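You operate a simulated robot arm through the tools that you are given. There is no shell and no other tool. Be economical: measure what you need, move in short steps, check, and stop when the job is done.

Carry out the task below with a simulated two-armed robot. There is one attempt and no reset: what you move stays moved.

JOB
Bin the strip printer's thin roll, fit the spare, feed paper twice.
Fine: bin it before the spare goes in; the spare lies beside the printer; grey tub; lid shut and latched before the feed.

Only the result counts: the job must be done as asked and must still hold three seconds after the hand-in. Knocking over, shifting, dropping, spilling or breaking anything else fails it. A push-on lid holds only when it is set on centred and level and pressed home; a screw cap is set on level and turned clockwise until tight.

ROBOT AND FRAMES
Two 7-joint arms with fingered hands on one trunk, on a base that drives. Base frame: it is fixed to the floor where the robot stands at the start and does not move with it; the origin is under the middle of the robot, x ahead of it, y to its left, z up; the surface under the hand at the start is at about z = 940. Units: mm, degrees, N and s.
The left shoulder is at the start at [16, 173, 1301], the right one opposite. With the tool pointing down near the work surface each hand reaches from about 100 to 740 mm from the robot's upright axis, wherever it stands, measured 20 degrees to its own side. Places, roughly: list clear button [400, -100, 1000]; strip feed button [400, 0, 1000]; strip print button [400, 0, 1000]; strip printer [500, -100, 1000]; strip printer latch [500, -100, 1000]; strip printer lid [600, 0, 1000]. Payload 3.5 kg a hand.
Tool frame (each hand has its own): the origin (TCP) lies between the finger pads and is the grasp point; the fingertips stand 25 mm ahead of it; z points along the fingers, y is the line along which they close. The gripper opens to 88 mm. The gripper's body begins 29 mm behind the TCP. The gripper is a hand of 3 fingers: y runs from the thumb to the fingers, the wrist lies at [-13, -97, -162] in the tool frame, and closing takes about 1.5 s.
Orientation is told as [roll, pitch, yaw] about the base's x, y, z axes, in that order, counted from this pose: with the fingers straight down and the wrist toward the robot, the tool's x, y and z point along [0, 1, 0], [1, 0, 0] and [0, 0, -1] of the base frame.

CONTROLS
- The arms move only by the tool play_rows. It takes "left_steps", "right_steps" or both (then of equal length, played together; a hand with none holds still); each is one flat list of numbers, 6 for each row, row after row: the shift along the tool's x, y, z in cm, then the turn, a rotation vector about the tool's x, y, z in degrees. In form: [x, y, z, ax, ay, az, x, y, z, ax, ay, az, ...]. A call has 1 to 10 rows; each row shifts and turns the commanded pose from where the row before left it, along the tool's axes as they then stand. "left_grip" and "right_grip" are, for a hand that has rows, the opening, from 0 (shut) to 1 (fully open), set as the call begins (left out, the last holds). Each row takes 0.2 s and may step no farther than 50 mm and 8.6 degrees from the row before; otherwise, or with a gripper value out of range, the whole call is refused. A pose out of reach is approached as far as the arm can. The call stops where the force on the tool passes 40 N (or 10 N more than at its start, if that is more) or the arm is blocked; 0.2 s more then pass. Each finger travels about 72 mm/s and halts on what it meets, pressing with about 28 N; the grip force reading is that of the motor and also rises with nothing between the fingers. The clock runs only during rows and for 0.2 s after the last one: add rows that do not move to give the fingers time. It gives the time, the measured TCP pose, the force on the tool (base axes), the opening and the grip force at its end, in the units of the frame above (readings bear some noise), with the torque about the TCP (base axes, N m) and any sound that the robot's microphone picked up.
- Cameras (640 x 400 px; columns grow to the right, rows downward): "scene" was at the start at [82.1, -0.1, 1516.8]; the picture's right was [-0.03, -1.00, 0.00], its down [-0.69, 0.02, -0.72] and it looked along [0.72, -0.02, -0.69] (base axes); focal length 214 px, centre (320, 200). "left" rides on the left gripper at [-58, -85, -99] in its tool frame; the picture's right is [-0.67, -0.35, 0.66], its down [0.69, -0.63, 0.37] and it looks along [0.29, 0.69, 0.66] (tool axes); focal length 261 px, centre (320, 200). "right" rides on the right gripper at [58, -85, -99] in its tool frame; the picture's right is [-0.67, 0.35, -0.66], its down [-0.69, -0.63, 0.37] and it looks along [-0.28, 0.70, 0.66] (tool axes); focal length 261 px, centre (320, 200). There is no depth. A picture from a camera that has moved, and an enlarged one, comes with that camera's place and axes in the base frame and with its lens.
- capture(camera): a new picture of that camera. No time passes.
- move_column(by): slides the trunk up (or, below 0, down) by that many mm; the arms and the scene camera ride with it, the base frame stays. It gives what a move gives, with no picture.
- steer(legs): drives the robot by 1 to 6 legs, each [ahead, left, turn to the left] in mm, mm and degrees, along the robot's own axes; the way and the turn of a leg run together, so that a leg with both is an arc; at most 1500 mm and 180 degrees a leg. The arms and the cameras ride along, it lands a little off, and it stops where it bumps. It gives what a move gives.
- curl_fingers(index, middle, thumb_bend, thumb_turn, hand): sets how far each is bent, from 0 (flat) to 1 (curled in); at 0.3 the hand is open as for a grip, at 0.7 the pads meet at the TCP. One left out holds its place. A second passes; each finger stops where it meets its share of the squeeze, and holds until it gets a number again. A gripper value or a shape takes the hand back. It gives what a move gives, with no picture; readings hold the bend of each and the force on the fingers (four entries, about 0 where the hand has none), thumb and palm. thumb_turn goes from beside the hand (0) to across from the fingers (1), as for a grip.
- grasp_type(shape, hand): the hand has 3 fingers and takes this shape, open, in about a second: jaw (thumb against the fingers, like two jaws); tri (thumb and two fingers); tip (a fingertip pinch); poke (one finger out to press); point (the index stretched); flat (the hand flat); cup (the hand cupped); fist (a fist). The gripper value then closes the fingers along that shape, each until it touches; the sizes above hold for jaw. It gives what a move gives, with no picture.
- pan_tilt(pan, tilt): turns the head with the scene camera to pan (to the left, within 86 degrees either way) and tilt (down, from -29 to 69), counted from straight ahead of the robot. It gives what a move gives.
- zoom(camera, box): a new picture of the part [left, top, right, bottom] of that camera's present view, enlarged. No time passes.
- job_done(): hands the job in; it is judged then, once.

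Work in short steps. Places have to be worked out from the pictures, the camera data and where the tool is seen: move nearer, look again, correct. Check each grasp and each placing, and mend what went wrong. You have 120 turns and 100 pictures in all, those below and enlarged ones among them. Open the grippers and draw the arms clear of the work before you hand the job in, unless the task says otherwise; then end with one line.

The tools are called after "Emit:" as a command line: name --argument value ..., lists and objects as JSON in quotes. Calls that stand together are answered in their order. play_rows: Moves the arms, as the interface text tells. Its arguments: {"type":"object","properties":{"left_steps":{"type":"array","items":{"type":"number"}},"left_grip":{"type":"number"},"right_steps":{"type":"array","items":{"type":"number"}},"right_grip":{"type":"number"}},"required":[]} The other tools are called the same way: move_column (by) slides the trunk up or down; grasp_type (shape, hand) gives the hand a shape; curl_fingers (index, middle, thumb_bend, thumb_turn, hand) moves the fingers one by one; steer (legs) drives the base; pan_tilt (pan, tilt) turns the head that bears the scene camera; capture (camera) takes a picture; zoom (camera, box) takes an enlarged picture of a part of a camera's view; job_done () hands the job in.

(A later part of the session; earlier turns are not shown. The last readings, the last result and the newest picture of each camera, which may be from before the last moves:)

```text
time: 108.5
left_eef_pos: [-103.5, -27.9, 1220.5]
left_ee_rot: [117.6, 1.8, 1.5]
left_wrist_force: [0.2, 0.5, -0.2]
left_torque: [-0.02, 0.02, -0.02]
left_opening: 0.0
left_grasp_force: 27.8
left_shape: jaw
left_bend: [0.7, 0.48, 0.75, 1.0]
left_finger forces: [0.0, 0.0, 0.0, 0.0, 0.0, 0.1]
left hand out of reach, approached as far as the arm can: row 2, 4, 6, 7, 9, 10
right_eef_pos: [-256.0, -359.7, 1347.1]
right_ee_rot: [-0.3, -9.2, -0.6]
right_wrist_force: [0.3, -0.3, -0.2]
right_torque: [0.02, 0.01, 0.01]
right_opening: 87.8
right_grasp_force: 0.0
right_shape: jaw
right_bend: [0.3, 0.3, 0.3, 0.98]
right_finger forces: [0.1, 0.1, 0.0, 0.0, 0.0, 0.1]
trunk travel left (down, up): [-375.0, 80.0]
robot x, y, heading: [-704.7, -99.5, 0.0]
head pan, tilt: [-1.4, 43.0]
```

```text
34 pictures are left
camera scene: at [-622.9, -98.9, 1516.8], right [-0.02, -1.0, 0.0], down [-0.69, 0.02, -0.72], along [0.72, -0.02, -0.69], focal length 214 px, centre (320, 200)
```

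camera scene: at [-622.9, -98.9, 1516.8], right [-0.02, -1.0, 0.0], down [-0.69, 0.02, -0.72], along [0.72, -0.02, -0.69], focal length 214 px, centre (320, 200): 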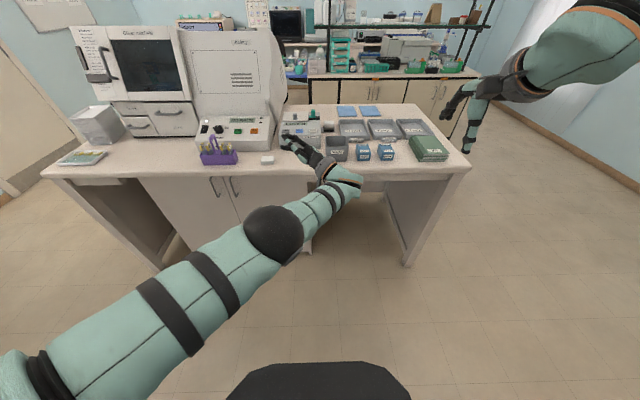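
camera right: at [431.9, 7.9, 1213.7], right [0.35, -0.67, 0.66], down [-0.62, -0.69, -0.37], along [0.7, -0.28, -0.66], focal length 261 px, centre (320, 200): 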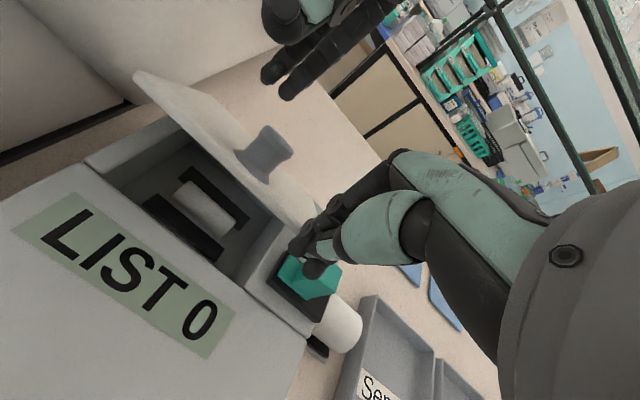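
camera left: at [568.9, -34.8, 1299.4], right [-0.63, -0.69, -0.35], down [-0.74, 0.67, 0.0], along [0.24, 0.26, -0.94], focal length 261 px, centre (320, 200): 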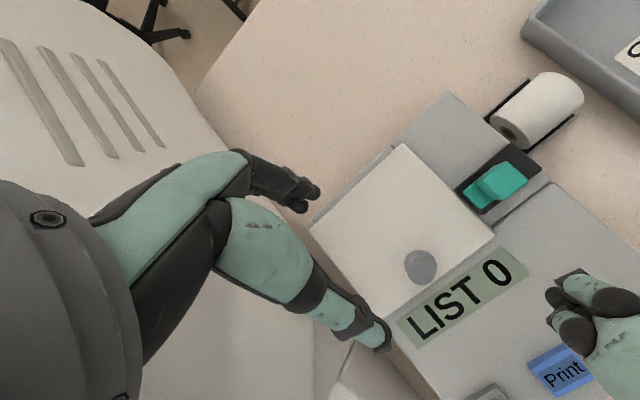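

The elbow is now above the line, which is what I wanted. I'll pull in, then unroll.

Emit:
play_rows --left_steps '[0, -4.5, 0, 0, 0, 0, 0, -4.5, 0, 0, 0, 0, 0, -4.5, 0, 0, 0, 0, 0, -4, 0, 0, -8, 0, 0, 0, 0, 0, -8, 0, 0, 0, 0, 0, -8, 0, 0, 0, 0, 0, -8, 0, 0, 0, 0, 0, -8, 0, 0, 0, 0, 0, -8, 0, 0, 0, 0, 0, -8, 0]'

Emit:
play_rows --left_steps '[0, 0, 0, 0, -8, 0, 0, 0, 0, 0, -8, 0, 0, 0, 0, 0, -8, 0, 0, 0, 0, 0, -8, 0, 0, 0, 0, 0, -8, 0, 0, 0, 0, 0, -8, 0, 0, 0, 0, 0, -8, 0, 0, 0, 0, 0, -6, 0]'

Emit:
capture --camera "scene"

```text
time: 110.9
left_eef_pos: [-103.0, -51.5, 1186.0]
left_ee_rot: [61.5, 3.2, 4.5]
left_wrist_force: [1.2, -0.2, 0.2]
left_torque: [-0.05, 0.0, -0.02]
left_opening: 0.0
left_grasp_force: 28.1
left_shape: jaw
left_bend: [0.7, 0.48, 0.75, 1.0]
left_finger forces: [0.0, 0.0, 0.0, 0.0, 0.0, 0.0]
left hand out of reach, approached as far as the arm can: row 1, 2, 3, 4, 6, 7, 8, 9, 10
right_eef_pos: [-255.0, -359.3, 1347.7]
right_ee_rot: [-0.2, -9.2, -0.5]
right_wrist_force: [-0.4, -0.7, 0.1]
right_torque: [-0.03, 0.01, 0.03]
right_opening: 87.6
right_grasp_force: 0.1
right_shape: jaw
right_bend: [0.3, 0.3, 0.3, 0.98]
right_finger forces: [0.1, 0.1, 0.0, 0.1, 0.0, 0.0]
trunk travel left (down, up): [-375.0, 80.0]
robot x, y, heading: [-700.7, -96.0, -0.2]
head pan, tilt: [-1.4, 43.0]
stopped in row 10 (left hand): the arm was blocked; the commanded pose is now the measured one
```

```text
time: 112.7
left_eef_pos: [-35.4, -93.5, 1188.1]
left_ee_rot: [-0.5, 3.3, 3.9]
left_wrist_force: [-0.6, -0.1, -0.4]
left_torque: [0.07, 0.01, -0.03]
left_opening: 0.0
left_grasp_force: 28.3
left_shape: jaw
left_bend: [0.7, 0.48, 0.75, 1.0]
left_finger forces: [0.1, 0.1, 0.0, 0.0, 0.0, 0.1]
left hand out of reach, approached as far as the arm can: row 1, 2, 3, 4, 5, 6, 7, 8
right_eef_pos: [-255.8, -359.6, 1349.0]
right_ee_rot: [-0.3, -9.2, -0.4]
right_wrist_force: [0.7, -0.2, 0.2]
right_torque: [-0.01, 0.01, 0.01]
right_opening: 87.4
right_grasp_force: 0.0
right_shape: jaw
right_bend: [0.3, 0.3, 0.3, 0.98]
right_finger forces: [0.0, 0.0, 0.0, 0.0, 0.1, 0.0]
trunk travel left (down, up): [-375.0, 80.0]
robot x, y, heading: [-705.2, -100.7, 0.0]
head pan, tilt: [-1.4, 43.0]
```

```text
33 pictures are left
camera scene: at [-621.9, -97.4, 1516.7], right [-0.02, -1.0, 0.0], down [-0.69, 0.02, -0.72], along [0.72, -0.02, -0.69], focal length 214 px, centre (320, 200)
```

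scene: 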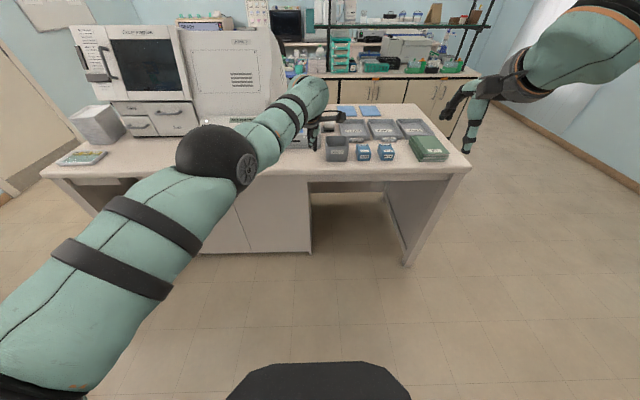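

Now I'll test an inward pull from here.

Emit:
play_rows --left_steps '[0, -4, 0, 0, 0, 0, 0, -4, 0, 0, 0, 0, 0, -4, 0, 0, 0, 0, 0, -4, 0, 0, 0, 0, 0, -4, 0, 0, 0, 0, 0, -4, 0, 0, 0, 0]'

Emit:
capture --camera "scene"

```text
time: 114.1
left_eef_pos: [-93.7, -194.2, 1216.2]
left_ee_rot: [-0.7, 3.5, 5.3]
left_wrist_force: [-1.7, -0.2, -0.4]
left_torque: [-0.03, 0.01, 0.01]
left_opening: 0.0
left_grasp_force: 28.1
left_shape: jaw
left_bend: [0.7, 0.48, 0.75, 1.0]
left_finger forces: [0.0, 0.0, 0.0, 0.0, 0.0, 0.1]
left hand out of reach, approached as far as the arm can: row 1, 2, 3, 4, 5, 6
right_eef_pos: [-255.3, -357.7, 1348.1]
right_ee_rot: [-0.1, -9.2, -0.5]
right_wrist_force: [0.3, 0.5, -0.1]
right_torque: [0.01, 0.02, 0.02]
right_opening: 87.9
right_grasp_force: 0.0
right_shape: jaw
right_bend: [0.3, 0.3, 0.3, 0.98]
right_finger forces: [0.0, 0.0, 0.0, 0.0, 0.1, 0.0]
trunk travel left (down, up): [-375.0, 80.0]
robot x, y, heading: [-706.7, -96.8, 0.2]
head pan, tilt: [-1.4, 43.0]
```

```text
32 pictures are left
camera scene: at [-622.2, -97.9, 1516.8], right [-0.02, -1.0, 0.0], down [-0.69, 0.02, -0.72], along [0.72, -0.02, -0.69], focal length 214 px, centre (320, 200)
```

scene: 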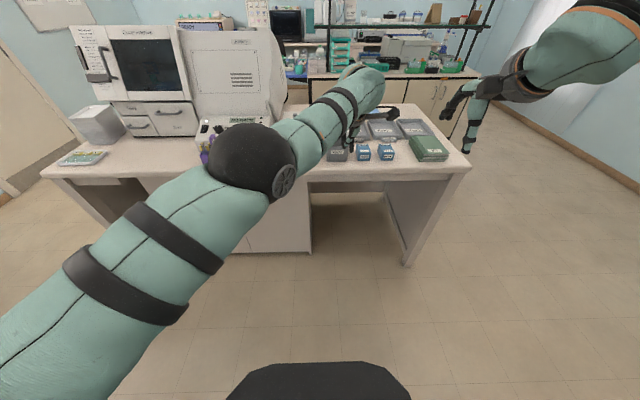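

Still straight. The elbow-low posture is usable if the robot stands ~200 mm to the right, with the right hand scooping from the side with rolled fingers. I'll get the elbow bent again as before: low, medial, then pull in.

Emit:
play_rows --left_steps '[0, 0, 4.5, 0, 0, 0, 0, -0.5, 4.5, 0, 0, 0, 0, -1, 4.5, 0, 0, 0, 0, -1, 4.5, 0, 0, 0, 0, -1.5, 4.5, 0, 0, 0, 0, -4.5, 1, 0, 0, 0, 0, -4.5, 0, 0, 0, 0, 0, -4.5, 0, 0, 0, 0]'

Emit:
play_rows --left_steps '[4.5, 0, 0, 0, 0, 0, 4.5, 0, 0, 0, 0, 0, 4.5, 0, 0, 0, 0, 0, 4.5, 0, 0, 0, 0, 0, 4.5, 1, -1, 0, 0, 0, 4.5, 1, -1, 0, 0, 0, 4, 1, -2, 0, 0, 0, 4, 1, -2, 0, 0, 0]'

Emit:
capture --camera "scene"

```text
time: 116.1
left_eef_pos: [-107.7, -188.0, 1003.9]
left_ee_rot: [-0.7, 2.1, 8.5]
left_wrist_force: [-0.3, -0.4, 0.1]
left_torque: [-0.01, 0.02, -0.01]
left_opening: 0.2
left_grasp_force: 27.8
left_shape: jaw
left_bend: [0.7, 0.47, 0.75, 1.0]
left_finger forces: [0.1, 0.1, 0.0, 0.0, 0.0, 0.1]
left hand out of reach, approached as far as the arm can: row 1, 2, 3, 5, 6, 7, 8
right_eef_pos: [-256.4, -359.2, 1348.4]
right_ee_rot: [-0.2, -9.2, -0.5]
right_wrist_force: [0.6, 0.4, -0.6]
right_torque: [-0.04, 0.0, -0.02]
right_opening: 88.0
right_grasp_force: 0.0
right_shape: jaw
right_bend: [0.3, 0.3, 0.3, 0.98]
right_finger forces: [0.1, 0.1, 0.0, 0.0, 0.0, 0.0]
trunk travel left (down, up): [-375.0, 80.0]
robot x, y, heading: [-708.0, -90.8, 0.1]
head pan, tilt: [-1.4, 43.0]
stopped in row 8 (left hand): the arm was blocked; the commanded pose is now the measured one
```

```text
time: 117.9
left_eef_pos: [-2.9, 117.2, 1022.0]
left_ee_rot: [-0.8, 2.1, 7.9]
left_wrist_force: [0.0, 1.4, 0.2]
left_torque: [0.02, -0.02, 0.0]
left_opening: 0.0
left_grasp_force: 27.9
left_shape: jaw
left_bend: [0.7, 0.47, 0.75, 1.0]
left_finger forces: [0.0, 0.0, 0.0, 0.0, 0.1, 0.0]
left hand out of reach, approached as far as the arm can: row 1, 2, 3, 4, 5, 6, 7
right_eef_pos: [-256.1, -358.3, 1348.3]
right_ee_rot: [-0.3, -9.3, -0.5]
right_wrist_force: [-0.2, 0.2, 0.2]
right_torque: [-0.02, 0.03, -0.02]
right_opening: 87.7
right_grasp_force: 0.0
right_shape: jaw
right_bend: [0.3, 0.3, 0.3, 0.98]
right_finger forces: [0.0, 0.1, 0.1, 0.1, 0.0, 0.1]
trunk travel left (down, up): [-375.0, 80.0]
robot x, y, heading: [-702.0, -99.0, 0.3]
head pan, tilt: [-1.4, 43.0]
```

```text
31 pictures are left
camera scene: at [-622.1, -96.4, 1516.8], right [-0.02, -1.0, 0.0], down [-0.69, 0.02, -0.72], along [0.72, -0.02, -0.69], focal length 214 px, centre (320, 200)
```

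scene: 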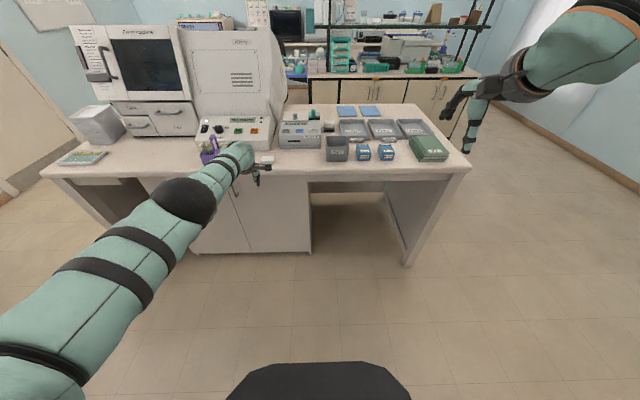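

The elbow ball now sits above the line, so flexion may be downward. I'll test by moving down and inward.

Emit:
play_rows --left_steps '[-2, -1, 4, 0, 0, 4, -2, -1.5, 4, 0, 0, 4, -2, -2, 4, 0, 0, 0, -2, -2.5, 3.5, 0, 0, 0, -2, -3, 3, 0, 0, 0, -2, -4, 1, 0, 0, 0, 0, -4.5, 0, 0, 0, 0, 0, -4.5, 0, 0, 0, 0]'

Emit:
capture --camera "scene"

```text
time: 119.7
left_eef_pos: [-152.5, -37.5, 776.1]
left_ee_rot: [-1.0, 1.9, 0.0]
left_wrist_force: [1.1, 0.9, 0.6]
left_torque: [0.0, 0.01, -0.04]
left_opening: 0.2
left_grasp_force: 28.5
left_shape: jaw
left_bend: [0.7, 0.47, 0.75, 1.0]
left_finger forces: [0.0, 0.0, 0.0, 0.1, 0.0, 0.0]
left hand out of reach, approached as far as the arm can: row 4, 5, 6, 7, 8
right_eef_pos: [-255.6, -358.9, 1347.5]
right_ee_rot: [-0.2, -9.2, -0.5]
right_wrist_force: [0.3, -0.3, -1.0]
right_torque: [-0.02, -0.01, 0.0]
right_opening: 88.1
right_grasp_force: 0.0
right_shape: jaw
right_bend: [0.3, 0.3, 0.3, 0.98]
right_finger forces: [0.1, 0.1, 0.1, 0.0, 0.1, 0.0]
trunk travel left (down, up): [-375.0, 80.0]
robot x, y, heading: [-705.6, -97.4, 0.2]
head pan, tilt: [-1.4, 43.0]
```

```text
30 pictures are left
camera scene: at [-622.4, -97.7, 1516.8], right [-0.02, -1.0, 0.0], down [-0.69, 0.02, -0.72], along [0.72, -0.02, -0.69], focal length 214 px, centre (320, 200)
```

scene: 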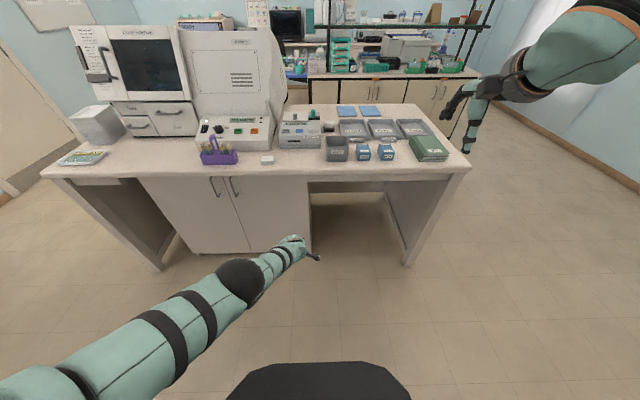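

Emit:
play_rows --left_steps '[-4, -1, -1.5, 0, 0, 0, -4, -1, -2, 0, 0, 0, -4, -2, -2, 0, 0, 0, -4, -2, -2, 0, 0, 0, -3, -3, -2, 0, 0, 0, 0, -4.5, -2, 0, 0, 0, 0, -4.5, -2, 0, 0, 0, 0, -4.5, -2, 0, 0, 0]'

Emit:
capture --camera "scene"

```text
time: 121.7
left_eef_pos: [-148.5, -142.0, 853.4]
left_ee_rot: [0.8, 0.3, 4.6]
left_wrist_force: [-0.1, 0.1, -0.3]
left_torque: [0.03, -0.02, -0.02]
left_opening: 0.0
left_grasp_force: 27.8
left_shape: jaw
left_bend: [0.7, 0.47, 0.75, 1.0]
left_finger forces: [0.0, 0.0, 0.0, 0.0, 0.0, 0.1]
left hand out of reach, approached as far as the arm can: row 1, 2, 3, 4, 5, 6, 7, 8
right_eef_pos: [-255.4, -358.8, 1347.7]
right_ee_rot: [-0.3, -9.2, -0.4]
right_wrist_force: [0.4, 0.1, -0.3]
right_torque: [0.0, 0.02, 0.0]
right_opening: 87.8
right_grasp_force: 0.1
right_shape: jaw
right_bend: [0.3, 0.3, 0.3, 0.98]
right_finger forces: [0.0, 0.1, 0.0, 0.0, 0.0, 0.0]
trunk travel left (down, up): [-375.0, 80.0]
robot x, y, heading: [-705.1, -97.2, -0.2]
head pan, tilt: [-1.4, 43.0]
stopped in row 8 (left hand): the arm was blocked; the commanded pose is now the measured one
```

```text
29 pictures are left
camera scene: at [-622.0, -97.5, 1516.8], right [-0.02, -1.0, 0.0], down [-0.69, 0.02, -0.72], along [0.72, -0.02, -0.69], focal length 214 px, centre (320, 200)
```

scene: 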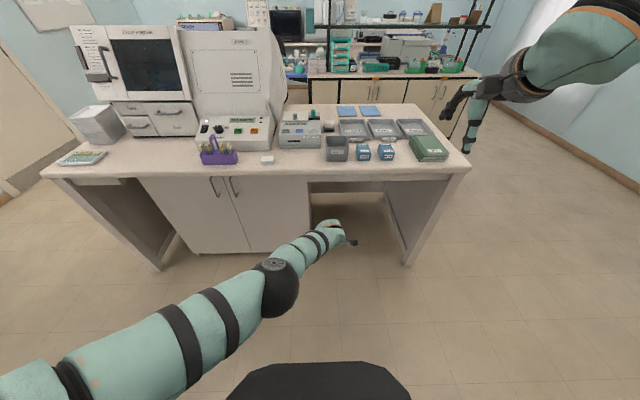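

The elbow hinge axis is now vertical; lateral sweep should flex it (elbow-in). I accept that posture and sweep left and up.

Emit:
play_rows --left_steps '[4.5, 0, -1, 0, 0, 0, 4.5, 0, -1, 0, 0, 0, 4.5, 0, -1, 0, 0, 0, 4.5, 0, -1.5, 0, 0, 0, 4.5, 0, -2, 0, 0, 0, 4.5, 0, -2, 0, 0, 0, 4.5, 0, -2, 0, 0, 0, 3, 0, -4, 0, 0, 0, 2, 0, -4.5, 0, 0, 0, 0, 0, -4.5, 0, 0, 0]'

Emit:
capture --camera "scene"

```text
time: 123.9
left_eef_pos: [-6.9, 180.8, 1001.7]
left_ee_rot: [0.7, 0.5, 4.3]
left_wrist_force: [0.1, -0.1, -0.5]
left_torque: [0.02, 0.0, -0.01]
left_opening: 0.1
left_grasp_force: 27.5
left_shape: jaw
left_bend: [0.7, 0.47, 0.75, 1.0]
left_finger forces: [0.1, 0.0, 0.0, 0.0, 0.0, 0.1]
left hand out of reach, approached as far as the arm can: row 1, 2, 3, 4, 5, 6, 7, 8, 9, 10
right_eef_pos: [-255.0, -357.7, 1347.6]
right_ee_rot: [-0.3, -9.1, -0.6]
right_wrist_force: [0.4, 0.1, 0.0]
right_torque: [-0.01, -0.02, -0.02]
right_opening: 87.6
right_grasp_force: 0.1
right_shape: jaw
right_bend: [0.3, 0.3, 0.3, 0.98]
right_finger forces: [0.0, 0.0, 0.1, 0.0, 0.1, 0.1]
trunk travel left (down, up): [-375.0, 80.0]
robot x, y, heading: [-700.8, -97.7, 0.1]
head pan, tilt: [-1.4, 43.0]
```

```text
28 pictures are left
camera scene: at [-622.3, -98.3, 1516.8], right [-0.02, -1.0, 0.0], down [-0.69, 0.02, -0.72], along [0.72, -0.02, -0.69], focal length 214 px, centre (320, 200)
```

scene: 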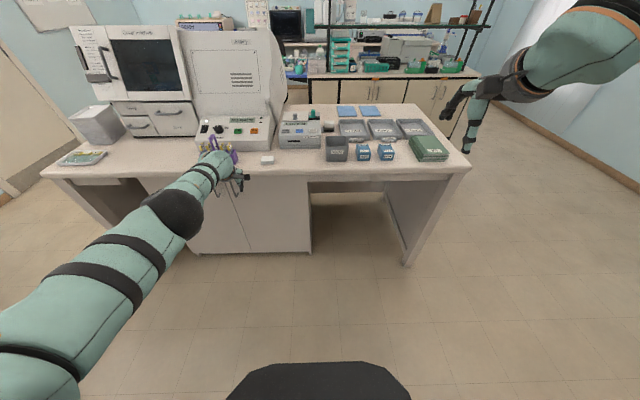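

I'll replicate the exact sequence that worked earlier: low start at y≈140 rel, medial sweep with pull, lateral return, then forward/up.

Emit:
play_rows --left_steps '[-4, -0.5, 2.5, 0, 0, 0, -4, -0.5, 2.5, 0, 0, 0, -4, -0.5, 2.5, 0, 0, 0, -1.5, -0.5, 2.5, 0, 0, 0]'

Emit:
play_rows --left_steps '[-4.5, 0, 0, 0, 0, 0, -4.5, 0, 0, 0, 0, 0, -4.5, -0.5, 0, 0, 0, 0, -4.5, -1, 0, 0, 0, 0, -4.5, -1.5, 0, 0, 0, 0, -4.5, -2, 0, 0, 0, 0, -4.5, -2, 0, 0, 0, 0, -4, -3, 0, 0, 0, 0, 0, -4.5, -1, 0, 0, 0]'

Emit:
play_rows --left_steps '[4.5, 0, 0, 0, 0, 0, 4.5, 0, 0, 0, 0, 0, 4.5, 0, 0, 0, 0, 0, 4.5, 0, 0, 0, 0, 0, 4.5, 0, 0, 0, 0, 0, 4.5, 0, -1, 0, 0, 0, 3, 0, -4, 0, 0, 0]'

Emit:
capture --camera "scene"

```text
time: 124.9
left_eef_pos: [-50.2, 53.7, 891.1]
left_ee_rot: [0.5, 0.4, 4.3]
left_wrist_force: [-0.4, 0.0, -0.8]
left_torque: [-0.01, 0.02, -0.04]
left_opening: 0.0
left_grasp_force: 28.3
left_shape: jaw
left_bend: [0.7, 0.47, 0.75, 1.0]
left_finger forces: [0.0, 0.1, 0.0, 0.0, 0.0, 0.0]
left hand out of reach, approached as far as the arm can: row 1, 2, 3, 4
right_eef_pos: [-256.6, -357.9, 1348.0]
right_ee_rot: [-0.4, -9.3, -0.5]
right_wrist_force: [0.1, 0.0, -0.2]
right_torque: [0.01, 0.01, -0.01]
right_opening: 87.7
right_grasp_force: 0.1
right_shape: jaw
right_bend: [0.3, 0.3, 0.3, 0.98]
right_finger forces: [0.0, 0.1, 0.0, 0.1, 0.0, 0.0]
trunk travel left (down, up): [-375.0, 80.0]
robot x, y, heading: [-704.2, -99.0, 0.0]
head pan, tilt: [-1.4, 43.0]
```

```text
time: 127.1
left_eef_pos: [-188.1, -167.8, 903.1]
left_ee_rot: [3.9, -2.0, 7.2]
left_wrist_force: [-0.6, -0.5, -0.1]
left_torque: [-0.02, -0.01, -0.02]
left_opening: 0.0
left_grasp_force: 28.3
left_shape: jaw
left_bend: [0.7, 0.47, 0.75, 1.0]
left_finger forces: [0.0, 0.0, 0.0, 0.0, 0.1, 0.0]
left hand out of reach, approached as far as the arm can: row 1, 2, 3, 4, 5, 6, 7, 8
right_eef_pos: [-255.7, -358.4, 1347.0]
right_ee_rot: [-0.3, -9.2, -0.5]
right_wrist_force: [0.7, 0.0, 0.2]
right_torque: [0.0, -0.02, -0.02]
right_opening: 87.7
right_grasp_force: 0.0
right_shape: jaw
right_bend: [0.3, 0.3, 0.3, 0.98]
right_finger forces: [0.0, 0.1, 0.0, 0.0, 0.0, 0.0]
trunk travel left (down, up): [-375.0, 80.0]
robot x, y, heading: [-704.7, -98.2, 0.4]
head pan, tilt: [-1.4, 43.0]
stopped in row 9 (left hand): the arm was blocked; the commanded pose is now the measured one
```

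```text
time: 128.9
left_eef_pos: [-232.7, 163.9, 968.5]
left_ee_rot: [9.0, -1.9, 8.0]
left_wrist_force: [0.2, 0.5, 1.1]
left_torque: [0.02, 0.0, 0.01]
left_opening: 0.0
left_grasp_force: 28.3
left_shape: jaw
left_bend: [0.7, 0.47, 0.75, 1.0]
left_finger forces: [0.0, 0.0, 0.0, 0.0, 0.1, 0.1]
right_eef_pos: [-255.7, -358.8, 1346.7]
right_ee_rot: [-0.2, -9.2, -0.5]
right_wrist_force: [0.0, -0.5, 0.3]
right_torque: [0.01, 0.0, 0.0]
right_opening: 87.7
right_grasp_force: 0.1
right_shape: jaw
right_bend: [0.3, 0.3, 0.3, 0.98]
right_finger forces: [0.1, 0.0, 0.0, 0.0, 0.0, 0.1]
trunk travel left (down, up): [-375.0, 80.0]
robot x, y, heading: [-706.3, -98.7, 0.1]
head pan, tilt: [-1.4, 43.0]
stopped in row 7 (left hand): the arm was blocked; the commanded pose is now the measured one
```

```text
27 pictures are left
camera scene: at [-621.9, -98.0, 1516.7], right [-0.02, -1.0, 0.0], down [-0.69, 0.02, -0.72], along [0.72, -0.02, -0.69], focal length 214 px, centre (320, 200)
```

scene: 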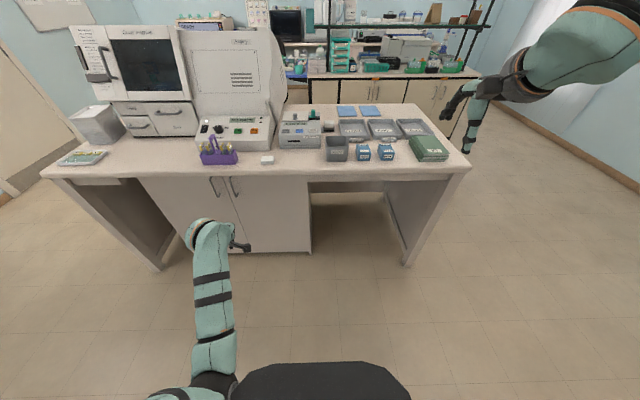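

Bent again, elbow-in. Forward/up as before, then drive to X≈−30, Y≈−205.

Emit:
play_rows --left_steps '[0, 4, 0, 0, -4, 4, 0, 3, -2, 0, -5, 4, 0, 3, -3, 0, 0, 0, 0, 2, -4, 0, 0, 0, 2, 0, -4.5, 0, 0, 0, 2, 0, -4.5, 0, 0, 0, 2, 0, -4.5, 0, 0, 0, 0, 0, -4.5, 0, 0, 0, 0, 0, -4.5, 0, 0, 0]' --left_grip 1.0

Emit:
steer --legs '[[560, -105, 0]]'

Emit:
capture --camera "scene"

```text
time: 130.9
left_eef_pos: [-119.1, 228.8, 1286.7]
left_ee_rot: [-0.1, -1.3, 0.0]
left_wrist_force: [1.0, 0.0, -0.1]
left_torque: [0.01, -0.02, 0.0]
left_opening: 87.9
left_grasp_force: 0.1
left_shape: jaw
left_bend: [0.3, 0.3, 0.3, 0.98]
left_finger forces: [0.1, 0.0, 0.1, 0.0, 0.1, 0.1]
right_eef_pos: [-256.2, -359.4, 1348.0]
right_ee_rot: [-0.3, -9.2, -0.6]
right_wrist_force: [-0.4, -0.5, -0.2]
right_torque: [-0.01, 0.0, 0.04]
right_opening: 87.6
right_grasp_force: 0.1
right_shape: jaw
right_bend: [0.3, 0.3, 0.3, 0.98]
right_finger forces: [0.0, 0.1, 0.0, 0.0, 0.0, 0.1]
trunk travel left (down, up): [-375.0, 80.0]
robot x, y, heading: [-704.4, -96.1, 0.3]
head pan, tilt: [-1.4, 43.0]
```

```text
time: 134.2
left_eef_pos: [440.6, 121.9, 1288.3]
left_ee_rot: [-0.1, -1.3, -0.2]
left_wrist_force: [0.0, -0.3, 0.5]
left_torque: [0.02, 0.02, -0.02]
left_opening: 87.9
left_grasp_force: 0.0
left_shape: jaw
left_bend: [0.3, 0.3, 0.3, 0.98]
left_finger forces: [0.0, 0.0, 0.1, 0.1, 0.0, 0.1]
right_eef_pos: [301.8, -465.2, 1348.5]
right_ee_rot: [-0.3, -9.4, -0.6]
right_wrist_force: [-0.1, -0.1, 0.3]
right_torque: [0.01, 0.05, 0.01]
right_opening: 87.6
right_grasp_force: 0.1
right_shape: jaw
right_bend: [0.3, 0.3, 0.3, 0.98]
right_finger forces: [0.0, 0.1, 0.1, 0.0, 0.0, 0.1]
trunk travel left (down, up): [-375.0, 80.0]
robot x, y, heading: [-145.1, -201.1, -0.2]
head pan, tilt: [-1.4, 43.0]
```

```text
26 pictures are left
camera scene: at [-63.2, -203.7, 1516.9], right [-0.03, -1.0, 0.0], down [-0.69, 0.02, -0.72], along [0.72, -0.02, -0.69], focal length 214 px, centre (320, 200)
```

scene: 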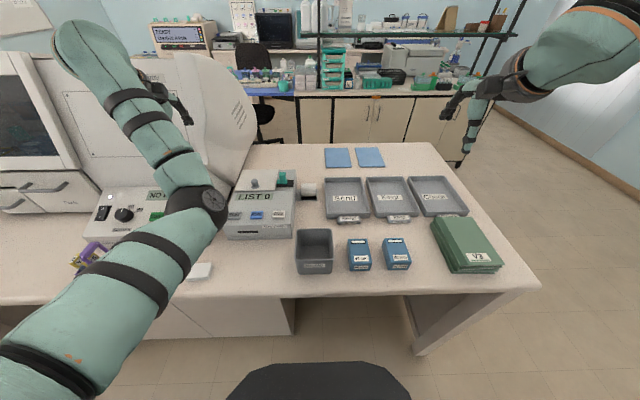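

Left works here. I'll move its hand −y 80 mm, then drive the last stretch (115 ahead, 40 right).

Emit:
play_rows --left_steps '[-4, 0, 0, 0, 0, 0, -4, 0, 0, 1, 0, 0, 0, 0, 0, 0, 0, 0]'

Emit:
steer --legs '[[115, -40, 0]]'

```text
time: 135.0
left_eef_pos: [443.1, 41.4, 1286.0]
left_ee_rot: [-0.2, -0.2, -0.2]
left_wrist_force: [0.1, 0.9, -0.8]
left_torque: [0.01, -0.02, 0.04]
left_opening: 87.6
left_grasp_force: 0.1
left_shape: jaw
left_bend: [0.3, 0.3, 0.3, 0.98]
left_finger forces: [0.1, 0.0, 0.0, 0.0, 0.1, 0.1]
right_eef_pos: [305.1, -465.6, 1348.1]
right_ee_rot: [-0.2, -9.2, -0.6]
right_wrist_force: [-0.2, 0.2, 0.2]
right_torque: [0.02, 0.01, -0.01]
right_opening: 87.6
right_grasp_force: 0.0
right_shape: jaw
right_bend: [0.3, 0.3, 0.3, 0.98]
right_finger forces: [0.0, 0.0, 0.1, 0.0, 0.1, 0.0]
trunk travel left (down, up): [-375.0, 80.0]
robot x, y, heading: [-144.9, -203.6, -0.0]
head pan, tilt: [-1.4, 43.0]
```

```text
time: 136.2
left_eef_pos: [555.1, 2.3, 1288.4]
left_ee_rot: [-0.2, -0.4, -0.2]
left_wrist_force: [0.3, 0.5, 1.0]
left_torque: [0.0, 0.05, 0.0]
left_opening: 87.5
left_grasp_force: 0.1
left_shape: jaw
left_bend: [0.3, 0.3, 0.3, 0.98]
left_finger forces: [0.0, 0.1, 0.1, 0.0, 0.0, 0.1]
right_eef_pos: [415.9, -505.0, 1348.2]
right_ee_rot: [-0.3, -9.3, -0.6]
right_wrist_force: [0.3, -0.4, 0.1]
right_torque: [0.01, 0.0, 0.03]
right_opening: 87.8
right_grasp_force: 0.1
right_shape: jaw
right_bend: [0.3, 0.3, 0.3, 0.98]
right_finger forces: [0.0, 0.1, 0.1, 0.0, 0.1, 0.0]
trunk travel left (down, up): [-375.0, 80.0]
robot x, y, heading: [-28.0, -246.3, -0.2]
head pan, tilt: [-1.4, 43.0]
```

I'll lower the left to the knob height with the hand open, while rolling the right hand so its fingers point left.

Emit:
play_rows --left_steps '[0, -0.55, 4, 0, 0, 0, 0, -0.55, 4, 0, 0, 0, 0.1, -0.55, 4, 0, 0, 0, 0.1, -0.55, 4, 0, 0, 0, 0.1, -0.6, 3.6, 0, 0, 0, 0, -0.6, 3.1, 0, 0, 0, 0, 0, 0, 0, 0, 0, 0, 0, 0, 0, 0, 0]' --right_steps '[0, 0, 0, 8, 0, 0, 0, 0, 0, 0, 8, 0, 0, 0, 0, 0, 8, 0, 0, 0, 0, 0, 8, 0, 0, 0, 0, 0, 8, 0, 0, 0, 0, 0, 8, 0, 0, 0, 0, 0, 8, 0, 0, 0, 0, 0, 8, 0]' --right_grip 0.0

Emit:
capture --camera "left"

Emit:
capture --camera "scene"

```text
time: 138.2
left_eef_pos: [529.1, 52.4, 1074.4]
left_ee_rot: [3.1, -1.8, 3.6]
left_wrist_force: [1.0, 0.1, 0.0]
left_torque: [-0.01, 0.02, -0.02]
left_opening: 87.7
left_grasp_force: 0.0
left_shape: jaw
left_bend: [0.3, 0.3, 0.3, 0.98]
left_finger forces: [0.1, 0.1, 0.0, 0.1, 0.0, 0.0]
right_eef_pos: [418.9, -506.6, 1347.9]
right_ee_rot: [55.8, -1.4, -0.8]
right_wrist_force: [-0.3, -0.8, 0.1]
right_torque: [0.03, -0.02, 0.0]
right_opening: 0.1
right_grasp_force: 27.8
right_shape: jaw
right_bend: [0.7, 0.7, 0.36, 1.0]
right_finger forces: [0.0, 0.0, 0.0, 0.0, 0.0, 0.0]
trunk travel left (down, up): [-375.0, 80.0]
robot x, y, heading: [-25.3, -245.9, 0.1]
head pan, tilt: [-1.4, 43.0]
stopped in row 8 (left hand): the arm was blocked; the commanded pose is now the measured one
```

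```text
25 pictures are left
camera left: at [443.4, -15.7, 1168.7], right [-0.29, -0.65, -0.7], down [-0.66, 0.66, -0.35], along [0.69, 0.36, -0.62], focal length 261 px, centre (320, 200)
```

left: 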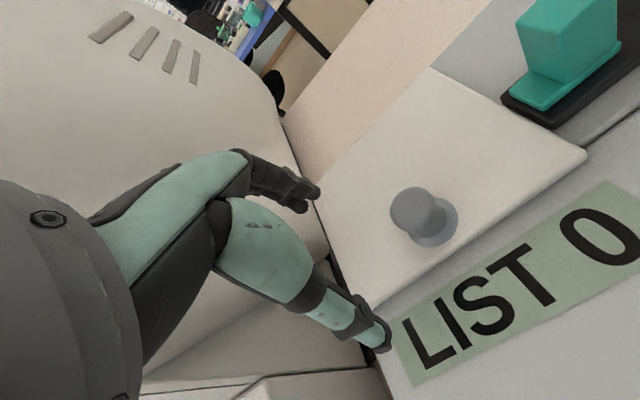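

```text
24 pictures are left
camera scene: at [53.6, -244.2, 1516.8], right [-0.03, -1.0, 0.0], down [-0.69, 0.02, -0.72], along [0.72, -0.02, -0.69], focal length 214 px, centre (320, 200)
```

scene: 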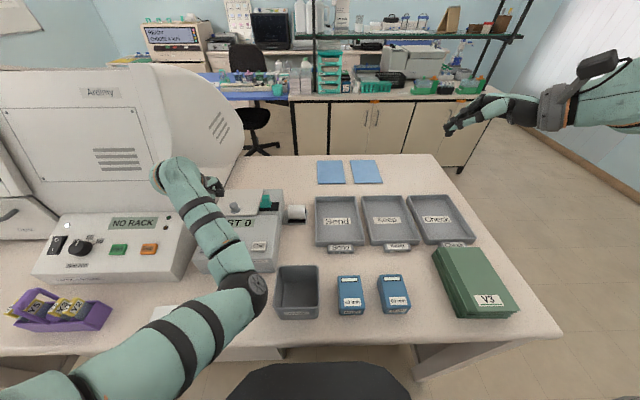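

The left elbow limits me to about 300 mm left of the robot's axis at this height, so I shift the base 47 mm right to bring the hand over the knob.

Emit:
steer --legs '[[0, -48, 0]]'

Emit:
capture --camera "left"

```text
time: 139.1
left_eef_pos: [527.6, 12.7, 1071.7]
left_ee_rot: [2.5, -1.9, 3.6]
left_wrist_force: [0.0, 0.9, 0.1]
left_torque: [-0.02, -0.02, -0.04]
left_opening: 87.7
left_grasp_force: 0.0
left_shape: jaw
left_bend: [0.3, 0.3, 0.3, 0.98]
left_finger forces: [0.0, 0.0, 0.0, 0.1, 0.0, 0.0]
right_eef_pos: [419.1, -542.9, 1349.1]
right_ee_rot: [55.3, -1.4, -0.7]
right_wrist_force: [0.2, 0.5, -0.2]
right_torque: [-0.04, 0.01, 0.0]
right_opening: 0.5
right_grasp_force: 28.0
right_shape: jaw
right_bend: [0.7, 0.7, 0.36, 1.0]
right_finger forces: [0.1, 0.0, 0.0, 0.0, 0.1, 0.0]
trunk travel left (down, up): [-375.0, 80.0]
robot x, y, heading: [-25.6, -288.1, 0.1]
head pan, tilt: [-1.4, 43.0]
```

```text
23 pictures are left
camera left: at [443.2, -55.4, 1166.8], right [-0.29, -0.66, -0.69], down [-0.66, 0.66, -0.35], along [0.69, 0.36, -0.63], focal length 261 px, centre (320, 200)
```

left: 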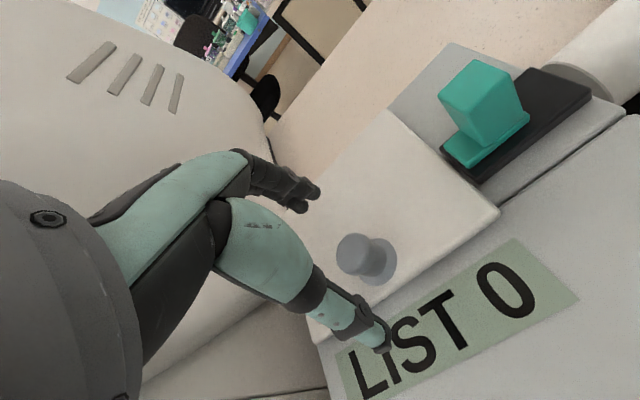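

Nearly over it. I'll shift the base 14 mm more, lower 12 mm, then close on the knob.

Emit:
steer --legs '[[0, -16, 0]]'

Emit:
play_rows --left_steps '[0, -0.2, 0.6, 0, 0, 0, 0, -0.2, 0.6, 0, 0, 0]'

Emit:
play_rows --left_steps '[0, 0, 0, 0, 0, 0, 0, 0, 0, 0, 0, 0, 0, 0, 0, 0, 0, 0, 0, 0, 0, 0, 0, 0, 0, 0, 0, 0, 0, 0, 0, 0, 0, 0, 0, 0, 0, 0, 0, 0, 0, 0]' --left_grip 0.0

Emit:
capture --camera "left"

```text
time: 139.9
left_eef_pos: [528.7, -5.5, 1073.1]
left_ee_rot: [2.7, -1.8, 3.8]
left_wrist_force: [0.2, 0.2, -0.7]
left_torque: [0.01, -0.01, 0.01]
left_opening: 87.7
left_grasp_force: 0.0
left_shape: jaw
left_bend: [0.3, 0.3, 0.3, 0.98]
left_finger forces: [0.0, 0.1, 0.1, 0.1, 0.0, 0.0]
right_eef_pos: [419.2, -565.2, 1348.8]
right_ee_rot: [55.6, -1.3, -0.6]
right_wrist_force: [0.6, 0.1, 0.7]
right_torque: [0.0, 0.0, -0.02]
right_opening: 0.0
right_grasp_force: 27.8
right_shape: jaw
right_bend: [0.7, 0.7, 0.36, 1.0]
right_finger forces: [0.0, 0.0, 0.0, 0.1, 0.0, 0.1]
trunk travel left (down, up): [-375.0, 80.0]
robot x, y, heading: [-28.7, -304.7, 0.1]
head pan, tilt: [-1.4, 43.0]
```

```text
time: 140.5
left_eef_pos: [524.6, -3.7, 1064.2]
left_ee_rot: [3.1, -2.0, 4.0]
left_wrist_force: [0.1, 0.2, 0.3]
left_torque: [0.01, 0.01, -0.01]
left_opening: 87.9
left_grasp_force: 0.0
left_shape: jaw
left_bend: [0.3, 0.3, 0.3, 0.98]
left_finger forces: [0.0, 0.1, 0.0, 0.1, 0.1, 0.1]
right_eef_pos: [419.1, -566.7, 1348.4]
right_ee_rot: [55.7, -1.4, -0.6]
right_wrist_force: [0.4, 0.1, 0.1]
right_torque: [-0.01, 0.03, -0.02]
right_opening: 0.2
right_grasp_force: 27.8
right_shape: jaw
right_bend: [0.7, 0.7, 0.36, 1.0]
right_finger forces: [0.0, 0.0, 0.0, 0.0, 0.0, 0.0]
trunk travel left (down, up): [-375.0, 80.0]
robot x, y, heading: [-27.9, -306.1, -0.1]
head pan, tilt: [-1.4, 43.0]
```

```text
time: 142.1
left_eef_pos: [524.7, -6.6, 1063.1]
left_ee_rot: [3.3, -2.0, 3.9]
left_wrist_force: [-2.0, -5.9, -0.5]
left_torque: [-0.08, 0.06, -0.03]
left_opening: 5.2
left_grasp_force: 28.5
left_shape: jaw
left_bend: [0.7, 0.61, 0.74, 1.0]
left_finger forces: [0.0, 9.1, 0.0, 0.1, 0.0, 0.0]
right_eef_pos: [417.7, -570.3, 1348.1]
right_ee_rot: [56.0, -1.3, -0.6]
right_wrist_force: [0.4, 0.0, -0.2]
right_torque: [0.04, -0.01, -0.02]
right_opening: 0.2
right_grasp_force: 28.1
right_shape: jaw
right_bend: [0.7, 0.7, 0.36, 1.0]
right_finger forces: [0.0, 0.0, 0.0, 0.0, 0.1, 0.0]
trunk travel left (down, up): [-375.0, 80.0]
robot x, y, heading: [-27.7, -306.9, -0.2]
head pan, tilt: [-1.4, 43.0]
```

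```text
22 pictures are left
camera left: at [439.1, -76.8, 1157.3], right [-0.28, -0.65, -0.7], down [-0.66, 0.66, -0.35], along [0.69, 0.37, -0.62], focal length 261 px, centre (320, 200)
```

left: 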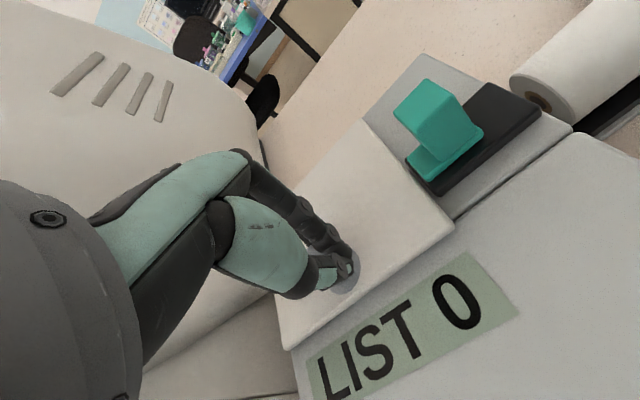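

The hand is ~10 mm too far right and missed the knob's middle. I'll open, shift the base 11 mm left, and close again.

Emit:
play_rows --left_steps '[0, 0, 0, 0, 0, 0, 0, 0, 0, 0, 0, 0, 0, 0, 0, 0, 0, 0, 0, 0, 0, 0, 0, 0, 0, 0, 0, 0, 0, 0, 0, 0, 0, 0, 0, 0]' --left_grip 1.0

Emit:
steer --legs '[[-2, 12, 0]]'

Emit:
play_rows --left_steps '[0, 0, 0, 0, 0, 0, 0, 0, 0, 0, 0, 0, 0, 0, 0, 0, 0, 0, 0, 0, 0, 0, 0, 0, 0, 0, 0, 0, 0, 0, 0, 0, 0, 0, 0, 0, 0, 0, 0, 0, 0, 0]' --left_grip 0.0

```text
time: 143.5
left_eef_pos: [523.9, -6.6, 1063.8]
left_ee_rot: [3.3, -1.8, 3.9]
left_wrist_force: [0.7, -0.4, 0.0]
left_torque: [0.04, 0.02, -0.01]
left_opening: 87.5
left_grasp_force: 0.1
left_shape: jaw
left_bend: [0.3, 0.3, 0.3, 0.98]
left_finger forces: [0.0, 0.0, 0.1, 0.0, 0.0, 0.1]
right_eef_pos: [418.6, -568.4, 1347.3]
right_ee_rot: [55.8, -1.3, -0.5]
right_wrist_force: [0.2, -0.2, -0.4]
right_torque: [-0.02, 0.01, 0.01]
right_opening: 0.1
right_grasp_force: 27.9
right_shape: jaw
right_bend: [0.7, 0.7, 0.36, 1.0]
right_finger forces: [0.0, 0.0, 0.1, 0.0, 0.0, 0.0]
trunk travel left (down, up): [-375.0, 80.0]
robot x, y, heading: [-30.4, -307.2, -0.2]
head pan, tilt: [-1.4, 43.0]
```

```text
time: 144.2
left_eef_pos: [522.8, 3.5, 1064.1]
left_ee_rot: [3.3, -1.8, 3.9]
left_wrist_force: [0.2, -0.8, -0.4]
left_torque: [0.01, -0.02, 0.01]
left_opening: 87.3
left_grasp_force: 0.0
left_shape: jaw
left_bend: [0.3, 0.3, 0.3, 0.98]
left_finger forces: [0.0, 0.0, 0.0, 0.0, 0.0, 0.0]
right_eef_pos: [418.2, -560.9, 1346.4]
right_ee_rot: [55.9, -1.2, -0.7]
right_wrist_force: [0.5, -0.3, -1.2]
right_torque: [0.0, 0.01, -0.01]
right_opening: 0.2
right_grasp_force: 28.1
right_shape: jaw
right_bend: [0.7, 0.7, 0.36, 1.0]
right_finger forces: [0.0, 0.1, 0.0, 0.0, 0.1, 0.0]
trunk travel left (down, up): [-375.0, 80.0]
robot x, y, heading: [-27.7, -295.0, -0.0]
head pan, tilt: [-1.4, 43.0]
```

```text
time: 145.8
left_eef_pos: [522.6, 7.1, 1063.6]
left_ee_rot: [3.2, -1.9, 4.1]
left_wrist_force: [-1.3, 1.5, -0.9]
left_torque: [0.02, 0.01, 0.04]
left_opening: 13.8
left_grasp_force: 28.1
left_shape: jaw
left_bend: [0.73, 0.71, 0.75, 1.0]
left_finger forces: [17.4, 7.7, 0.0, 0.0, 25.1, 0.1]
right_eef_pos: [416.1, -556.6, 1348.9]
right_ee_rot: [55.9, -1.3, -0.6]
right_wrist_force: [0.2, -0.3, -0.1]
right_torque: [0.0, -0.03, 0.01]
right_opening: 0.1
right_grasp_force: 27.8
right_shape: jaw
right_bend: [0.7, 0.7, 0.36, 1.0]
right_finger forces: [0.0, 0.0, 0.0, 0.1, 0.0, 0.1]
trunk travel left (down, up): [-375.0, 80.0]
robot x, y, heading: [-30.2, -294.8, -0.2]
head pan, tilt: [-1.4, 43.0]
```

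Gripped well (thumb 25 N, opening 13.8). Lifting 16° first, then on.

Emit:
play_rows --left_steps '[0, 0.65, -1.44, 8, 0, 0, 0, 0.65, -1.44, 8, 0, 0, 0, 0.65, -1.44, 8, 0, 0, 0, 0.65, -1.44, 8, 0, 0]'

Emit:
capture --camera "scene"

```text
time: 146.8
left_eef_pos: [559.2, 7.9, 1113.5]
left_ee_rot: [3.7, 30.2, 5.8]
left_wrist_force: [3.6, 7.6, -3.9]
left_torque: [0.17, -0.12, -0.07]
left_opening: 12.8
left_grasp_force: 28.1
left_shape: jaw
left_bend: [0.72, 0.67, 0.75, 1.0]
left_finger forces: [19.9, 12.7, 0.0, 0.0, 23.9, 0.0]
right_eef_pos: [419.5, -554.6, 1348.6]
right_ee_rot: [55.8, -1.2, -0.6]
right_wrist_force: [0.3, 0.7, 0.1]
right_torque: [0.03, -0.03, -0.01]
right_opening: 0.0
right_grasp_force: 28.0
right_shape: jaw
right_bend: [0.7, 0.7, 0.36, 1.0]
right_finger forces: [0.0, 0.0, 0.0, 0.0, 0.1, 0.1]
trunk travel left (down, up): [-375.0, 80.0]
robot x, y, heading: [-31.1, -292.1, 0.2]
head pan, tilt: [-1.4, 43.0]
```

```text
21 pictures are left
camera scene: at [54.0, -293.5, 1516.6], right [-0.03, -1.0, 0.0], down [-0.7, 0.02, -0.72], along [0.72, -0.02, -0.7], focal length 214 px, centre (320, 200)
```

scene: 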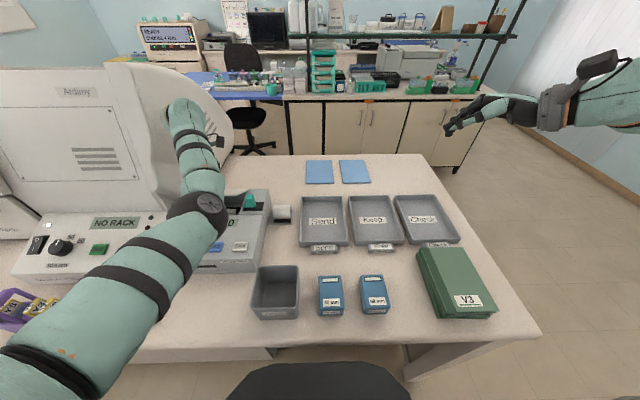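

No reach limit here. I'll continue the arc as far as it goes.

Emit:
play_rows --left_steps '[0, 0.65, -1.44, 8, 0, 0, 0, 0.65, -1.44, 8, 0, 0]'

Emit:
play_rows --left_steps '[0, 0.65, -1.44, 8, 0, 0, 0, 0.65, -1.44, 8, 0, 0]'

Emit:
capture --camera "left"

```text
time: 147.4
left_eef_pos: [534.3, 18.5, 1127.6]
left_ee_rot: [4.6, 46.0, 7.4]
left_wrist_force: [0.6, -0.1, 0.0]
left_torque: [0.0, 0.01, -0.01]
left_opening: 9.3
left_grasp_force: 27.8
left_shape: jaw
left_bend: [0.73, 0.73, 0.84, 1.0]
left_finger forces: [0.0, 0.0, 0.0, 0.0, 0.1, 0.0]
left hand out of reach, approached as far as the arm can: row 2
right_eef_pos: [415.7, -557.0, 1348.6]
right_ee_rot: [55.8, -1.2, -0.6]
right_wrist_force: [0.5, -1.1, -0.5]
right_torque: [-0.02, -0.02, -0.02]
right_opening: 0.0
right_grasp_force: 28.0
right_shape: jaw
right_bend: [0.7, 0.7, 0.36, 1.0]
right_finger forces: [0.0, 0.1, 0.0, 0.1, 0.0, 0.0]
trunk travel left (down, up): [-375.0, 80.0]
robot x, y, heading: [-27.1, -294.1, -0.2]
head pan, tilt: [-1.4, 43.0]
```

```text
time: 148.1
left_eef_pos: [489.9, 15.8, 1164.3]
left_ee_rot: [6.9, 61.9, 10.1]
left_wrist_force: [0.7, 0.6, 0.2]
left_torque: [0.03, -0.01, 0.01]
left_opening: 9.2
left_grasp_force: 27.6
left_shape: jaw
left_bend: [0.73, 0.73, 0.84, 1.0]
left_finger forces: [0.0, 0.0, 0.0, 0.1, 0.0, 0.0]
left hand out of reach, approached as far as the arm can: row 1, 2
right_eef_pos: [416.3, -556.8, 1348.8]
right_ee_rot: [55.8, -1.3, -0.6]
right_wrist_force: [-0.6, 0.2, -0.3]
right_torque: [0.0, 0.03, 0.02]
right_opening: 0.0
right_grasp_force: 27.9
right_shape: jaw
right_bend: [0.7, 0.7, 0.36, 1.0]
right_finger forces: [0.1, 0.1, 0.0, 0.1, 0.1, 0.0]
trunk travel left (down, up): [-375.0, 80.0]
robot x, y, heading: [-34.0, -295.6, -0.1]
head pan, tilt: [-1.4, 43.0]
```

```text
20 pictures are left
camera left: at [541.6, -46.7, 1281.4], right [-0.69, -0.72, -0.04], down [-0.66, 0.62, 0.42], along [-0.28, 0.32, -0.91], focal length 261 px, centre (320, 200)
```

left: 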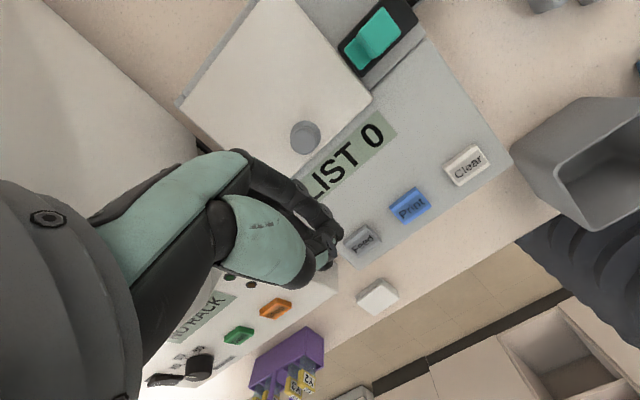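

It overreached at about 40° and slipped off; the lid is shut. I'll unpitch while moving back and down a little, and see whether the elbow stays bent.

Emit:
play_rows --left_steps '[0, -1, 0, -8, 0, 0, 0, -1, 0, -8, 0, 0, 0, -1, 0, -8, 0, 0, 0, -1, 0, -8, 0, 0, 0, 0, -1, -8, 0, 0, 0, 0, -1, -8, 0, 0, 0, 0, -1, -8, 0, 0, 0, 0, 0, -4, 0, 0]' --left_grip 1.0

Emit:
capture --camera "scene"

```text
time: 149.8
left_eef_pos: [475.4, 16.6, 1222.1]
left_ee_rot: [3.2, 1.6, 5.1]
left_wrist_force: [-0.4, -0.3, 0.2]
left_torque: [0.02, 0.02, -0.02]
left_opening: 87.7
left_grasp_force: 0.1
left_shape: jaw
left_bend: [0.3, 0.3, 0.3, 0.98]
left_finger forces: [0.0, 0.0, 0.0, 0.0, 0.0, 0.0]
right_eef_pos: [417.8, -556.9, 1347.9]
right_ee_rot: [55.8, -1.3, -0.6]
right_wrist_force: [0.1, 0.4, -0.7]
right_torque: [-0.01, 0.01, -0.01]
right_opening: 0.0
right_grasp_force: 28.4
right_shape: jaw
right_bend: [0.7, 0.7, 0.36, 1.0]
right_finger forces: [0.0, 0.1, 0.1, 0.0, 0.0, 0.1]
trunk travel left (down, up): [-375.0, 80.0]
robot x, y, heading: [-28.8, -294.3, -0.1]
head pan, tilt: [-1.4, 43.0]
```

```text
19 pictures are left
camera scene: at [51.3, -295.3, 1516.8], right [-0.03, -1.0, 0.0], down [-0.69, 0.02, -0.72], along [0.72, -0.02, -0.69], focal length 214 px, centre (320, 200)
```

scene: 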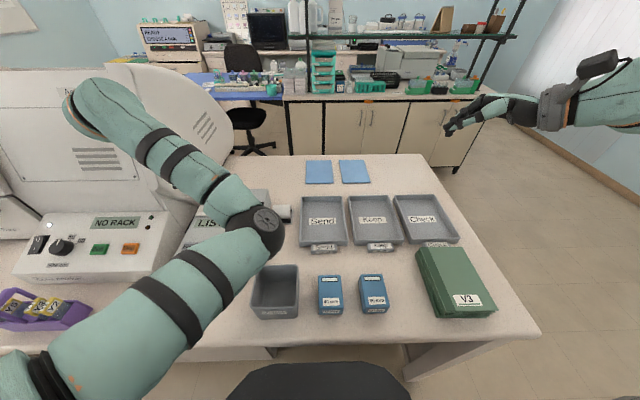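

Not stuck. Now I'll pre-position the right hand (rolled ~56°, fingers toward the left) near the printer's right side, ready to catch the lid edge.

Emit:
play_rows --right_steps '[0.62, 0.55, 4.6, 0, 0, 0, 0.62, 0.55, 4.6, 0, 0, 0, 0.62, 0.55, 4.6, 0, 0, 0, 0.62, 0.55, 4.6, 0, 0, 0, 0.62, 0.55, 4.6, 0, 0, 0, 0.62, 0.55, 4.6, 0, 0, 0, 0.62, 0.55, 4.6, 0, 0, 0, 0.62, 0.55, 4.6, 0, 0, 0, 0.62, 0.5, 4.6, 0, 0, 0, 0.6, 0.5, 3, 0, 0, 0]' --left_steps '[0, 0, 0, 0, -3, 5, 0, 1, 3, 0, 0, 0, 0, 1, 3, 0, 0, 0, -0.2, 1, 3, 0, 0, 0, -0.2, 1, 3, 0, 0, 0, -0.2, 0.5, 2, 0, 0, 0, 0, 0, 0, 0, 0, 0, 0, 0, 0, 0, 0, 0, 0, 0, 0, 0, 0, 0, 0, 0, 0, 0, 0, 0]'

Emit:
capture --camera "left"

```text
time: 152.1
left_eef_pos: [517.2, 17.3, 1084.7]
left_ee_rot: [0.6, 1.8, 0.4]
left_wrist_force: [0.0, -0.3, -1.0]
left_torque: [0.0, 0.01, 0.02]
left_opening: 87.5
left_grasp_force: 0.2
left_shape: jaw
left_bend: [0.3, 0.3, 0.3, 0.98]
left_finger forces: [0.1, 0.0, 0.1, 0.0, 0.0, 0.0]
right_eef_pos: [481.0, -153.1, 1150.7]
right_ee_rot: [55.7, -1.2, -0.6]
right_wrist_force: [-0.1, 0.0, -1.0]
right_torque: [0.03, 0.01, 0.03]
right_opening: 0.0
right_grasp_force: 28.2
right_shape: jaw
right_bend: [0.7, 0.7, 0.36, 1.0]
right_finger forces: [0.0, 0.0, 0.0, 0.1, 0.0, 0.0]
trunk travel left (down, up): [-375.0, 80.0]
robot x, y, heading: [-33.2, -298.8, 0.2]
head pan, tilt: [-1.4, 43.0]
```

```text
18 pictures are left
camera left: at [435.2, -42.6, 1185.7], right [-0.36, -0.67, -0.65], down [-0.64, 0.69, -0.34], along [0.67, 0.3, -0.68], focal length 261 px, centre (320, 200)
```

left: 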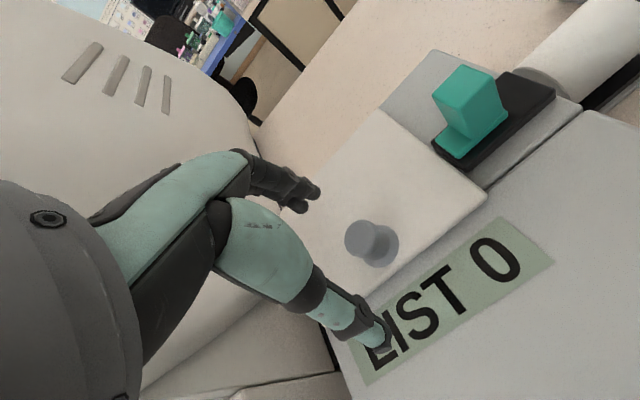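

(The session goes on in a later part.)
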